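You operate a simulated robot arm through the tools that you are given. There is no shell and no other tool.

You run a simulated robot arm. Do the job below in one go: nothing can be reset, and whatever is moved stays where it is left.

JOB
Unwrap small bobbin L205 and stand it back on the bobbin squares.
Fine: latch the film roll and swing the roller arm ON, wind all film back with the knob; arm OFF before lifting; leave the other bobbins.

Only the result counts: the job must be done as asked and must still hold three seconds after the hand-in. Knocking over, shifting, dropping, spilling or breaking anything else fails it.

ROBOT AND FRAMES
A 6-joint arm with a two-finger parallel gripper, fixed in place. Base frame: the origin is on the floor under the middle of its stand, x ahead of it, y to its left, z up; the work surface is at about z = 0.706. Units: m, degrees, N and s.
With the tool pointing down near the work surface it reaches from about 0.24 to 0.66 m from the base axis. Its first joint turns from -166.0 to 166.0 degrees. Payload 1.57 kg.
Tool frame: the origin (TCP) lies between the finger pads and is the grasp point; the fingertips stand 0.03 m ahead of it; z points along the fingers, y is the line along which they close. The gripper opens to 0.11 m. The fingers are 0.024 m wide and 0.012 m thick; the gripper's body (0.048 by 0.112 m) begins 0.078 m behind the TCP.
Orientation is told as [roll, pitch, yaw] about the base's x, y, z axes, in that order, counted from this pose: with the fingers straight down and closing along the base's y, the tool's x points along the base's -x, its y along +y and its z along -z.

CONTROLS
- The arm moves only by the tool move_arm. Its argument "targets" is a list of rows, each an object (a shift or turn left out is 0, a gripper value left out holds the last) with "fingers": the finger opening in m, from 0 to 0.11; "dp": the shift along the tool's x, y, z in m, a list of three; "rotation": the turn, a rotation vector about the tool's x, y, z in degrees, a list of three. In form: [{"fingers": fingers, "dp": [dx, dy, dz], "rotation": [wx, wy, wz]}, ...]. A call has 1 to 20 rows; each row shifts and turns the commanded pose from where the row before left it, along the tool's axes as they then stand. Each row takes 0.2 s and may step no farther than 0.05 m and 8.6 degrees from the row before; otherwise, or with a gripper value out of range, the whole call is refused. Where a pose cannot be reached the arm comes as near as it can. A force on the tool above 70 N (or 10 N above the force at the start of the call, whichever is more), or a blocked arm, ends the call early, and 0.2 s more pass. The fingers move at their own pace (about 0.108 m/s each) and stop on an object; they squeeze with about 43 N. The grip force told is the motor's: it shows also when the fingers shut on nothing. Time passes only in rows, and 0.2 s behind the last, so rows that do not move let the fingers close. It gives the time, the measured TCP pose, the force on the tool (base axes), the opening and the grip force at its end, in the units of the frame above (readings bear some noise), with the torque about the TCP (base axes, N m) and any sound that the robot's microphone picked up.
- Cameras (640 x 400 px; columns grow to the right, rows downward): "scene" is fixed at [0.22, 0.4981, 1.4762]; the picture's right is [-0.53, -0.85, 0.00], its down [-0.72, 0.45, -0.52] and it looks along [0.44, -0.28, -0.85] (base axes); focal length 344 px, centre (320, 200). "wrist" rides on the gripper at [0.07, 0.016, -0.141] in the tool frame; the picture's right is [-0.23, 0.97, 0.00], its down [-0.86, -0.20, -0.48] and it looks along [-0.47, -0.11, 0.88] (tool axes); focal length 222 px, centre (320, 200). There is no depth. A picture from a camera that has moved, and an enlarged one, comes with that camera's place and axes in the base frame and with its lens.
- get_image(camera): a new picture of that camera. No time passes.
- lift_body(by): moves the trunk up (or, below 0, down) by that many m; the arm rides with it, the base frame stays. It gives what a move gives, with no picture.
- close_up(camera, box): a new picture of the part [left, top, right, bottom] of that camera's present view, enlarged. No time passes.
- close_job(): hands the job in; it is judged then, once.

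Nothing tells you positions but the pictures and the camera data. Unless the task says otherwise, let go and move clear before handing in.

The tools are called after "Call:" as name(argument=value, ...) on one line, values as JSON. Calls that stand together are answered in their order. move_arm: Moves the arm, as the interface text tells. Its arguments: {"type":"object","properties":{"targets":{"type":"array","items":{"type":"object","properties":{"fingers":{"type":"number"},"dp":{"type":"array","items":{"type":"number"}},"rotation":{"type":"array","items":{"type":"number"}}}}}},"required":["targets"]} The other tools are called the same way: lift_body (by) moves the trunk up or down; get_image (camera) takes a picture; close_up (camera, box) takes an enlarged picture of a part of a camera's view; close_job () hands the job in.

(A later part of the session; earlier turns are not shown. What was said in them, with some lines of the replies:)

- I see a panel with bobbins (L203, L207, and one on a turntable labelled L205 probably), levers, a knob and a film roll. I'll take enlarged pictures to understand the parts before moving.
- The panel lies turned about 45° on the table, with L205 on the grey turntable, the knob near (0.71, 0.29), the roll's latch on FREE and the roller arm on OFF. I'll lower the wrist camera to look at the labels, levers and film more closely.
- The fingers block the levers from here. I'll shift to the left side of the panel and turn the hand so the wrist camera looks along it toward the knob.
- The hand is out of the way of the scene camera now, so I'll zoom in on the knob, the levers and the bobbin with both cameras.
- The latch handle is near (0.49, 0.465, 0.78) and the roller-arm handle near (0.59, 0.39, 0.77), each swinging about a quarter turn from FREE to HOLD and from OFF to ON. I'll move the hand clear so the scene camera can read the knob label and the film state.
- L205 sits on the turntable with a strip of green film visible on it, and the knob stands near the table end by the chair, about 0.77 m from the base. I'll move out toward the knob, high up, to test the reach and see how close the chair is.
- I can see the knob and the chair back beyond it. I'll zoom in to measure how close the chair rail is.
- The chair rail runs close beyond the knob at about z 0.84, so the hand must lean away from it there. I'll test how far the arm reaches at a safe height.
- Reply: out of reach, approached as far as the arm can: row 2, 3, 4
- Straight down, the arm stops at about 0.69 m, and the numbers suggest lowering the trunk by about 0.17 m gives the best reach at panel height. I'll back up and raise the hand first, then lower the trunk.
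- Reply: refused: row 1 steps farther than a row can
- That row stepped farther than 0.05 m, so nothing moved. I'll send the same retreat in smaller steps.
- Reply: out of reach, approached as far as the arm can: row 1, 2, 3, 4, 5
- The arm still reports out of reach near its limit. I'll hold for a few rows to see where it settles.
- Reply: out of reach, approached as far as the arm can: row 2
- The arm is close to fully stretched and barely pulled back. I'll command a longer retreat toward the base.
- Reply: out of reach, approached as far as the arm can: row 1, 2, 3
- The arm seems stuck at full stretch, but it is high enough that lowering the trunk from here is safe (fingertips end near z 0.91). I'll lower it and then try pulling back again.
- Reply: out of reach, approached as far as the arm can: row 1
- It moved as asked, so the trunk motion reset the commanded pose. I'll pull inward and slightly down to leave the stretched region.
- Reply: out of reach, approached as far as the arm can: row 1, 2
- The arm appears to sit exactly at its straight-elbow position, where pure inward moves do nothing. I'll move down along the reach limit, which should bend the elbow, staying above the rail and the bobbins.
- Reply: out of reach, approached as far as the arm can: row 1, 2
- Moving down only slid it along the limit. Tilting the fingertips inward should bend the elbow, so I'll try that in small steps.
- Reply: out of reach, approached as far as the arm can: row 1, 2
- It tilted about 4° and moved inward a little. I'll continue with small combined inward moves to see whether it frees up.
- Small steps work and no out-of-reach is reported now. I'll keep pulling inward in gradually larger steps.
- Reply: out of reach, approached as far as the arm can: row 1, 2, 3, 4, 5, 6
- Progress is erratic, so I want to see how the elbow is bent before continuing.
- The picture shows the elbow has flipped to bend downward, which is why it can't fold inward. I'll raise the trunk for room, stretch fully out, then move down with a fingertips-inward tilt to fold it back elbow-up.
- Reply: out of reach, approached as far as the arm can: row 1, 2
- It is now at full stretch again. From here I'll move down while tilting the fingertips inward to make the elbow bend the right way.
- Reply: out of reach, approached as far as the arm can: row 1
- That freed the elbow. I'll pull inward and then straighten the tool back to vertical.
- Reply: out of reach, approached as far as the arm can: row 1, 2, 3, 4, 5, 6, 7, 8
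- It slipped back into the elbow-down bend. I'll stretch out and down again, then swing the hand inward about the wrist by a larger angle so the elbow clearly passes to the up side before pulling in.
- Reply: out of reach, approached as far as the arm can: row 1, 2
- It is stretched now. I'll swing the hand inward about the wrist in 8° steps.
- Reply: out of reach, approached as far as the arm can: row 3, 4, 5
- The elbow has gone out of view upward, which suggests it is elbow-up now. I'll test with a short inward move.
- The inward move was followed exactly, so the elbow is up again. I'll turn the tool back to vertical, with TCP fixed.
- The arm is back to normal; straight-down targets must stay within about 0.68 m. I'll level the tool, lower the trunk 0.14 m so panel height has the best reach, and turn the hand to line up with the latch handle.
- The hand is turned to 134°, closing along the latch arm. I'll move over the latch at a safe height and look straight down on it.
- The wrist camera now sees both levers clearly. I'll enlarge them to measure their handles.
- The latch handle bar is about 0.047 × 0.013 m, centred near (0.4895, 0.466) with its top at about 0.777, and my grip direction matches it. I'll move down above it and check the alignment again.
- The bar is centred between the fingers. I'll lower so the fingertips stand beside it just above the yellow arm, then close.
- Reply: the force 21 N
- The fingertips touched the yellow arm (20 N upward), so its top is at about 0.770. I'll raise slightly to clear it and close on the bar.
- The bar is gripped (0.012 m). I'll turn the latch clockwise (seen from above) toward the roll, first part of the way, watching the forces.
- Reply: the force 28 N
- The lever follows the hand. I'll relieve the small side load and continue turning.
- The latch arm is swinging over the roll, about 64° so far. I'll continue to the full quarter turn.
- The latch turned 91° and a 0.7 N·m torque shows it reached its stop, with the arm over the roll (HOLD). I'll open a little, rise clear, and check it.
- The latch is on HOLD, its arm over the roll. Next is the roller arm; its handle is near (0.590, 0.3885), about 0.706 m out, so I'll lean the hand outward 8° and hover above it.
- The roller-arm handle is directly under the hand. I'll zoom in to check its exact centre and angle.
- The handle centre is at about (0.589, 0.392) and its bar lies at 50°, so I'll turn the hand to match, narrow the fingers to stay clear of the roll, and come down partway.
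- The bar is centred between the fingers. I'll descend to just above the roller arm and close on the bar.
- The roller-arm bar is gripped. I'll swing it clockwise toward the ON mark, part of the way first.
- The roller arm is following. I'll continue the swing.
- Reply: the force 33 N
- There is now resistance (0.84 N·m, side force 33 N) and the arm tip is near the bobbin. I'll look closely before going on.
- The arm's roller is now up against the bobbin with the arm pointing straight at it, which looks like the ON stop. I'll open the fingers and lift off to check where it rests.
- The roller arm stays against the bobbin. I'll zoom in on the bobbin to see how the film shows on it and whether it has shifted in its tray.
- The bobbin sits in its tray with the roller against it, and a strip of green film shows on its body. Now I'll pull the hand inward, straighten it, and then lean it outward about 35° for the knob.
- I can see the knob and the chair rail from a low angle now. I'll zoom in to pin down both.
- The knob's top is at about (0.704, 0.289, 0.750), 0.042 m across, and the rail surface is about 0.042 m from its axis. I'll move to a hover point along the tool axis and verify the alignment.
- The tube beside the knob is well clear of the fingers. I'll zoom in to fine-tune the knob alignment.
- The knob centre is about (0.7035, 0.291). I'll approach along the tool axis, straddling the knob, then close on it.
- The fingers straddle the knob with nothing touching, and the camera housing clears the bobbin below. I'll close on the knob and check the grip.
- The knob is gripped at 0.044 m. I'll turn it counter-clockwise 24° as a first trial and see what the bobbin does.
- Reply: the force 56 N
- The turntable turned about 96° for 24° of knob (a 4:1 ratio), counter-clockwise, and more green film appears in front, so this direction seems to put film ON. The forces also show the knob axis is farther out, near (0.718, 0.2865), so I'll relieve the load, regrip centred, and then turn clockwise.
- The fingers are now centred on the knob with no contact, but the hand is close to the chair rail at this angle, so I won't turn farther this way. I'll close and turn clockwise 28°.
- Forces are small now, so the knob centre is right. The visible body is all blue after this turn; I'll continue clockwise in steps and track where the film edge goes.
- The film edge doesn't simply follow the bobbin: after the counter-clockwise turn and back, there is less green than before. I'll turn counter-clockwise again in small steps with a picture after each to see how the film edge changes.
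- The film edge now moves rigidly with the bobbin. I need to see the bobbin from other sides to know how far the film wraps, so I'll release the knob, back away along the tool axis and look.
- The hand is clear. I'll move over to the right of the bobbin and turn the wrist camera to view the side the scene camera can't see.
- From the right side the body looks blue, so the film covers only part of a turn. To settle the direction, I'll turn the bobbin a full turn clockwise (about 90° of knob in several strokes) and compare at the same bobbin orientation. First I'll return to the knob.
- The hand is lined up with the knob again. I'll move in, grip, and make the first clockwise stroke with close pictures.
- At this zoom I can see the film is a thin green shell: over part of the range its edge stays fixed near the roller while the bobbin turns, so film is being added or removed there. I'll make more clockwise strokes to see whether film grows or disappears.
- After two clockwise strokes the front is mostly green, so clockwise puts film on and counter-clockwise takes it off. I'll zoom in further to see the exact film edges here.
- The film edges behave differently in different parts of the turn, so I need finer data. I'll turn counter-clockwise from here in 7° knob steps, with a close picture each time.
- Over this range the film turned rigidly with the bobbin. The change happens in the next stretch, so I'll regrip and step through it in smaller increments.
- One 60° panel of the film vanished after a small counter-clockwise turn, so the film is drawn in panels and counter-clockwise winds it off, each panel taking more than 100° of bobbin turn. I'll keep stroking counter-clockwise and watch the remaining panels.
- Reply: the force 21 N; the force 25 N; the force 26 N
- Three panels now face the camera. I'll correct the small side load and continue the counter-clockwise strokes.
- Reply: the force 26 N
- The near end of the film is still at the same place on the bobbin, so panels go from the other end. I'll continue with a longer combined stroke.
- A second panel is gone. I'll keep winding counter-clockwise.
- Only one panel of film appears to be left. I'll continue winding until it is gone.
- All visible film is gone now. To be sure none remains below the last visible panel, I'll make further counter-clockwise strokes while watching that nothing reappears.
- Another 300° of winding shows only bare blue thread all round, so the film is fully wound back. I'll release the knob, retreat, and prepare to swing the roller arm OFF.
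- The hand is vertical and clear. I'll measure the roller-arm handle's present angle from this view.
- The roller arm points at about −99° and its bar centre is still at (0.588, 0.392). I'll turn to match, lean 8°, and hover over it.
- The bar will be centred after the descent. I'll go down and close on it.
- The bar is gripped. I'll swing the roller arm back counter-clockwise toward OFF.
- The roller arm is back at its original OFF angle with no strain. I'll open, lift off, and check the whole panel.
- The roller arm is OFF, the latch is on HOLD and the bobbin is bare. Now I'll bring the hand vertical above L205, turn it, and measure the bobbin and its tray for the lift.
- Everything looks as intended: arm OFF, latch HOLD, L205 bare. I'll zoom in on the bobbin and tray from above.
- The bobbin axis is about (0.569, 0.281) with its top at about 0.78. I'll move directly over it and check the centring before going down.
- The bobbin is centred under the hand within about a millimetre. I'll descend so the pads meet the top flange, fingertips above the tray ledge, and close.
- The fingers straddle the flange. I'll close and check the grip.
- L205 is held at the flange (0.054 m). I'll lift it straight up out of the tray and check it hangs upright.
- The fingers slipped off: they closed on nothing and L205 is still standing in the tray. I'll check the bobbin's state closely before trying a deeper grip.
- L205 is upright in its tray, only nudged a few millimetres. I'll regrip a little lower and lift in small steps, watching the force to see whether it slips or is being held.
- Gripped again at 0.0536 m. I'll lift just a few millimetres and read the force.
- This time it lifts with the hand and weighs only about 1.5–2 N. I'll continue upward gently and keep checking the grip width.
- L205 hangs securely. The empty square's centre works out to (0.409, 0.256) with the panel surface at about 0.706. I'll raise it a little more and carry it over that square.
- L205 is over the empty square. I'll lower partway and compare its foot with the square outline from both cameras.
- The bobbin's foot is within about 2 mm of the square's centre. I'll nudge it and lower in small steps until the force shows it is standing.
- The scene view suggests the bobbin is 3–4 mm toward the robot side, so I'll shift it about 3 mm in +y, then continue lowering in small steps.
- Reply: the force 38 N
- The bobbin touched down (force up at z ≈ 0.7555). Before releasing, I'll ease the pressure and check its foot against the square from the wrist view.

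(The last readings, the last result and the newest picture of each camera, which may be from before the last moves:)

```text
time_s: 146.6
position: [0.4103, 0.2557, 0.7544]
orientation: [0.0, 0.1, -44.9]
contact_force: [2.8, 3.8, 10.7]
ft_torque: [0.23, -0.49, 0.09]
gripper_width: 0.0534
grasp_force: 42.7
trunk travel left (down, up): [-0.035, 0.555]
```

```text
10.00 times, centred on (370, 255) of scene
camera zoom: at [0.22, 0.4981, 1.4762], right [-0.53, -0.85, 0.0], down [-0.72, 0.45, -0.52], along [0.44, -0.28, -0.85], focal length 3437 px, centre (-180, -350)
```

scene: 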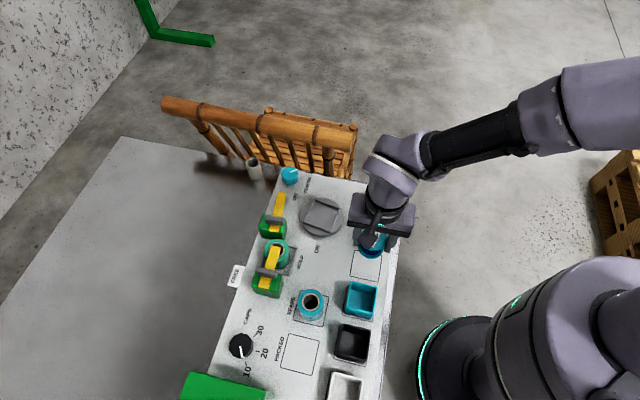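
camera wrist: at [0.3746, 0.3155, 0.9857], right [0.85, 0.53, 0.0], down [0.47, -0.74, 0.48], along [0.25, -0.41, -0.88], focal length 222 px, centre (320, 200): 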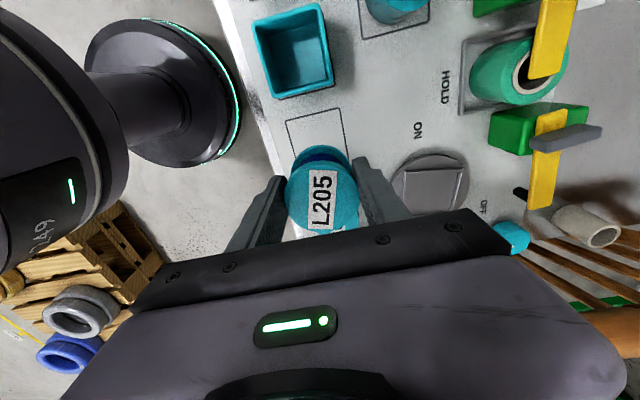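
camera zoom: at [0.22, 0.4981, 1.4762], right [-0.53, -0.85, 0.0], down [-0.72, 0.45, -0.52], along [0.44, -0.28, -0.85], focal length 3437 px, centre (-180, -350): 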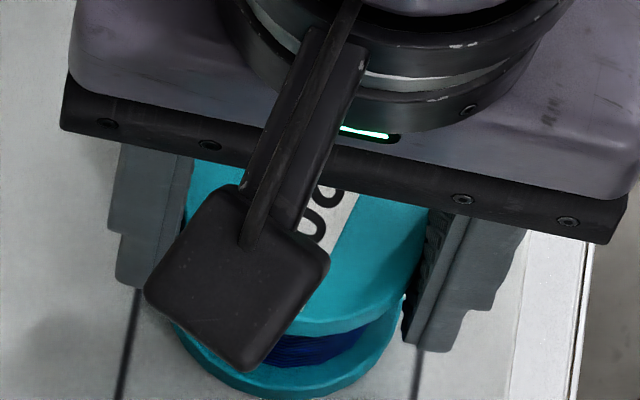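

The views agree within a few millimetres: the bobbin sits about 3 mm too far toward L207. I'll lift it slightly, shift it 2.5–3 mm, and set it down again.

Call:
move_arm(targets=[{"dp": [0, 0, -0.003]}, {"dp": [0, 0, -0.002]}, {"dp": [0.0028, -0.001, 0]}, {"dp": [0, 0, 0]}])

Call:
move_arm(targets=[{"dp": [0, 0, 0.002]}, {"dp": [0, 0, 0.002]}, {"dp": [0, 0, 0]}])

Call:
close_up(camera="wrist", box=[250, 60, 390, 240])

Call:
close_up(camera="scene", box=[335, 230, 405, 290])

```text
time_s: 147.6
position: [0.4079, 0.2585, 0.7606]
orientation: [0.0, 0.0, -45.0]
contact_force: [-0.3, -0.4, -1.9]
ft_torque: [0.01, 0.02, -0.01]
gripper_width: 0.0533
grasp_force: 42.8
trunk travel left (down, up): [-0.035, 0.555]
```

```text
time_s: 148.4
position: [0.4072, 0.2587, 0.7556]
orientation: [0.0, 0.1, -45.0]
contact_force: [0.1, 0.4, -1.6]
ft_torque: [0.02, -0.02, 0.03]
gripper_width: 0.0534
grasp_force: 42.8
trunk travel left (down, up): [-0.035, 0.555]
```

```text
2.22 times, centred on (320, 150) of wrist
camera zoom: at [0.3687, 0.3199, 0.897], right [0.85, 0.53, 0.0], down [0.47, -0.74, 0.48], along [0.25, -0.41, -0.88], focal length 494 px, centre (320, 311)
```

zoom: 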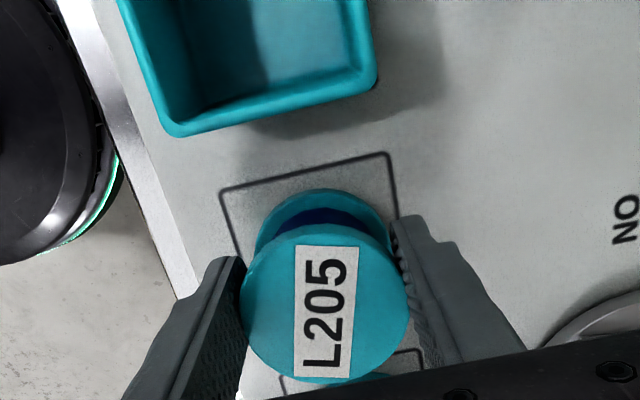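

```text
6.67 times, centred on (370, 260) of scene
camera zoom: at [0.22, 0.4981, 1.4762], right [-0.53, -0.85, 0.0], down [-0.72, 0.45, -0.52], along [0.44, -0.28, -0.85], focal length 2291 px, centre (-13, -200)
```

zoom: 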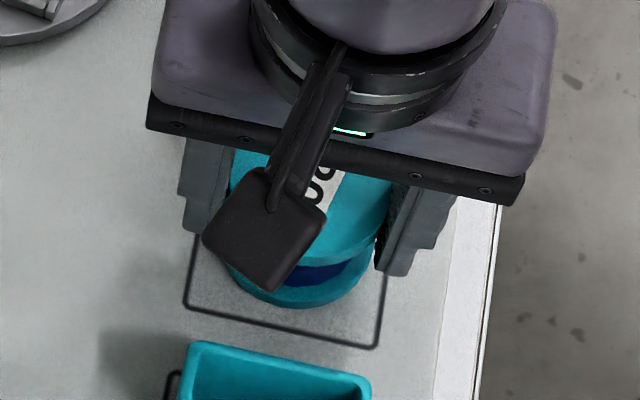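

By the wrist view the bobbin is now centred in the square. I'll lower the last millimetre or two until it stands, then open the fingers gently.

Call:
move_arm(targets=[{"dp": [0, 0, 0.0012]}, {"dp": [0, 0, 0]}])

Call:
move_arm(targets=[{"dp": [0, 0, 0.0008]}, {"dp": [0, 0, 0]}])

```text
time_s: 149.0
position: [0.4068, 0.2583, 0.7559]
orientation: [0.0, 0.1, -44.9]
contact_force: [0.9, 0.2, 0.8]
ft_torque: [-0.02, -0.14, -0.02]
gripper_width: 0.0535
grasp_force: 43.0
trunk travel left (down, up): [-0.035, 0.555]
```

```text
time_s: 149.6
position: [0.4068, 0.258, 0.756]
orientation: [0.0, 0.0, -44.9]
contact_force: [0.1, 4.5, 9.9]
ft_torque: [0.05, -0.07, 0.01]
gripper_width: 0.0537
grasp_force: 43.0
trunk travel left (down, up): [-0.035, 0.555]
```

It stands on the panel with light pressure. I'll release and rise straight up.

Call:
move_arm(targets=[{"dp": [0, 0, -0.0006]}, {"fingers": 0.06}, {"fingers": 0.076}, {"dp": [0, 0, 0]}, {"dp": [0, 0, -0.01]}, {"dp": [0, 0, -0.03]}, {"dp": [0, 0, -0.04]}, {"dp": [0, 0, -0.04]}, {"dp": [0, 0, 0]}])

Call:
get_image(camera="wrist")

Call:
get_image(camera="scene")

```text
time_s: 151.6
position: [0.4085, 0.2587, 0.8752]
orientation: [0.0, -0.1, -44.8]
contact_force: [0.0, 0.3, 0.3]
ft_torque: [0.0, -0.02, -0.02]
gripper_width: 0.0759
grasp_force: 0.1
trunk travel left (down, up): [-0.035, 0.555]
```

```text
taken
camera wrist: at [0.3705, 0.3209, 1.0171], right [0.85, 0.53, 0.0], down [0.47, -0.74, 0.48], along [0.25, -0.41, -0.88], focal length 222 px, centre (320, 200)
```

wrist: 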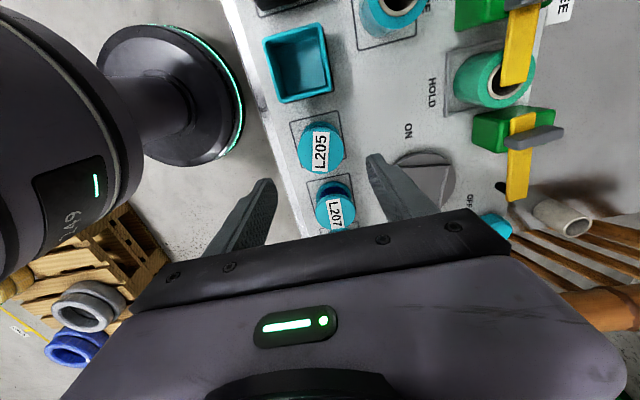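

```text
taken
```

scene: 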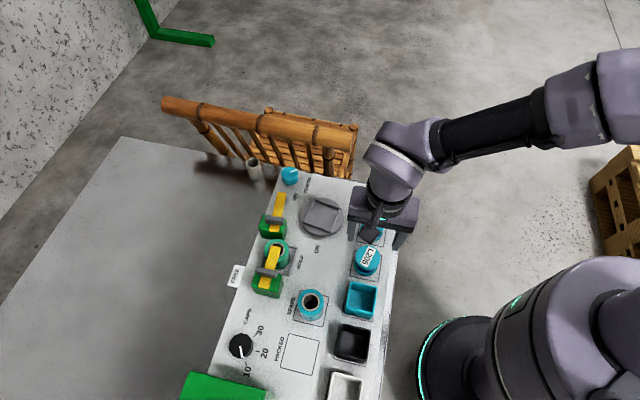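

L205 stands upright on the square next to L207. I'll move the hand well clear and inspect the final state of everything.

Call:
move_arm(targets=[{"dp": [0, 0, -0.04]}, {"dp": [0, 0, -0.04]}, {"dp": [-0.0, -0.045, -0.01]}, {"dp": [-0.0, -0.045, -0.01]}, {"dp": [0, -0.045, 0]}, {"dp": [0, 0, 0]}])

Call:
get_image(camera="scene")

Call:
close_up(camera="scene", box=[335, 170, 415, 290])

Call:
close_up(camera="scene", box=[220, 150, 360, 310])

```text
time_s: 153.0
position: [0.3121, 0.1619, 0.9756]
orientation: [-0.4, 0.2, -44.8]
contact_force: [0.2, 0.4, 0.9]
ft_torque: [0.02, -0.01, 0.03]
gripper_width: 0.0757
grasp_force: 0.1
trunk travel left (down, up): [-0.035, 0.555]
```

```text
taken
```

scene: 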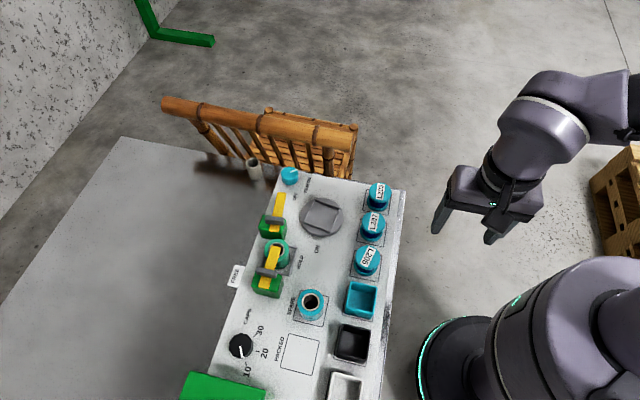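

```text
3.33 times, centred on (375, 230) of scene
camera zoom: at [0.22, 0.4981, 1.4762], right [-0.53, -0.85, 0.0], down [-0.72, 0.45, -0.52], along [0.44, -0.28, -0.85], focal length 1146 px, centre (137, 100)
```

zoom: 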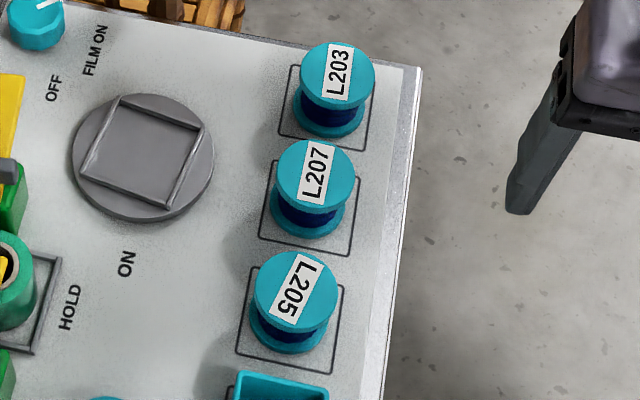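

```text
2.50 times, centred on (290, 230) of scene
camera zoom: at [0.22, 0.4981, 1.4762], right [-0.53, -0.85, 0.0], down [-0.72, 0.45, -0.52], along [0.44, -0.28, -0.85], focal length 859 px, centre (395, 125)
```

zoom: 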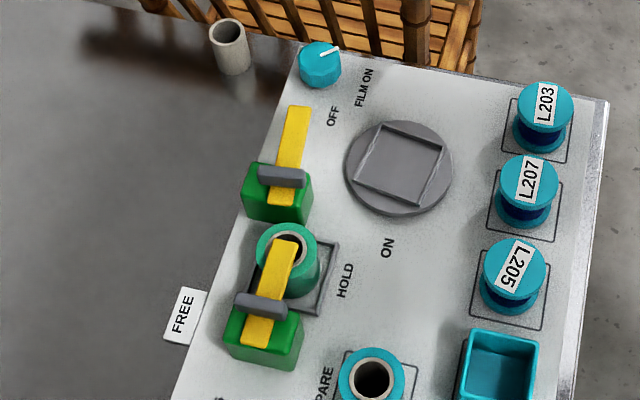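

All three bobbins stand on their squares, the tray is empty, the arm is OFF and the latch is on HOLD. I'll take one last close look at L205 for leftover film.

Call:
close_up(camera="scene", box=[345, 238, 393, 282])

Call:
get_image(camera="wrist")

```text
9.09 times, centred on (369, 260) of scene
camera zoom: at [0.22, 0.4981, 1.4762], right [-0.53, -0.85, 0.0], down [-0.72, 0.45, -0.52], along [0.44, -0.28, -0.85], focal length 3124 px, centre (-126, -346)
```

zoom: 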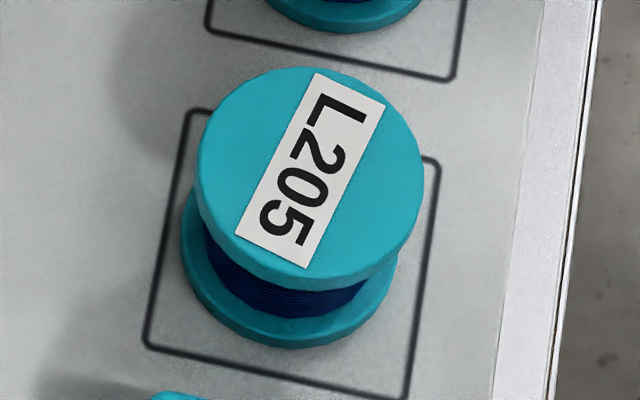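

```text
taken
camera wrist: at [0.2738, 0.2247, 1.1156], right [0.85, 0.53, -0.01], down [0.47, -0.74, 0.48], along [0.25, -0.41, -0.88], focal length 222 px, centre (320, 200)
```

wrist: 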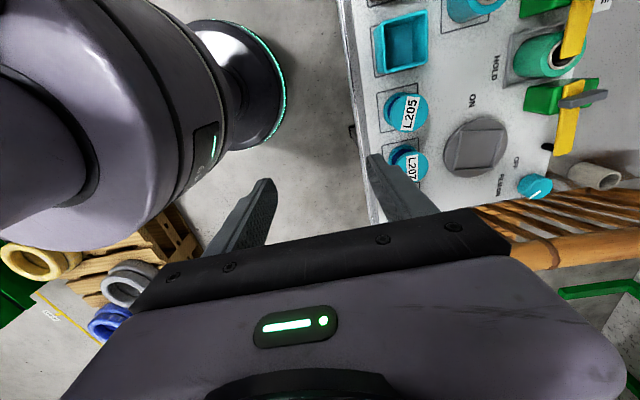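

L205 is bare of film and stands upright inside its square. The other bobbins haven't moved, the roller arm is OFF, the latch is on HOLD, and the hand is clear, so I'm handing the job in.

Call:
close_job()

```text
The job is handed in.
```

I unwrapped L205 and stood it on the empty bobbin square next to L207. I handed the job in, but no verdict has come back yet.

- **Latch and roller arm:** I turned the film roll's latch to HOLD and swung the roller arm until it stopped against the bobbin. I took that as ON. I swung it back to OFF before lifting, and the latch is still on HOLD.
- **Film:** Turning the knob counter-clockwise winds the film off. I tried clockwise first to find the right direction. After the last film disappeared I wound about 300° further on the bobbin, and only bare blue thread showed all round.
- **Bobbin:** On the first lift the grip slipped off the top flange and L205 stayed upright in its tray. The second lift held. In the last pictures L205 stands upright inside its square.
- **Everything else:** L203 and L207 look unmoved, and I saw nothing knocked or shifted. The hand is open and clear of the panel.
- **Trunk:** It is still lowered by 0.14 m, which I needed to reach the knob and the roller arm.
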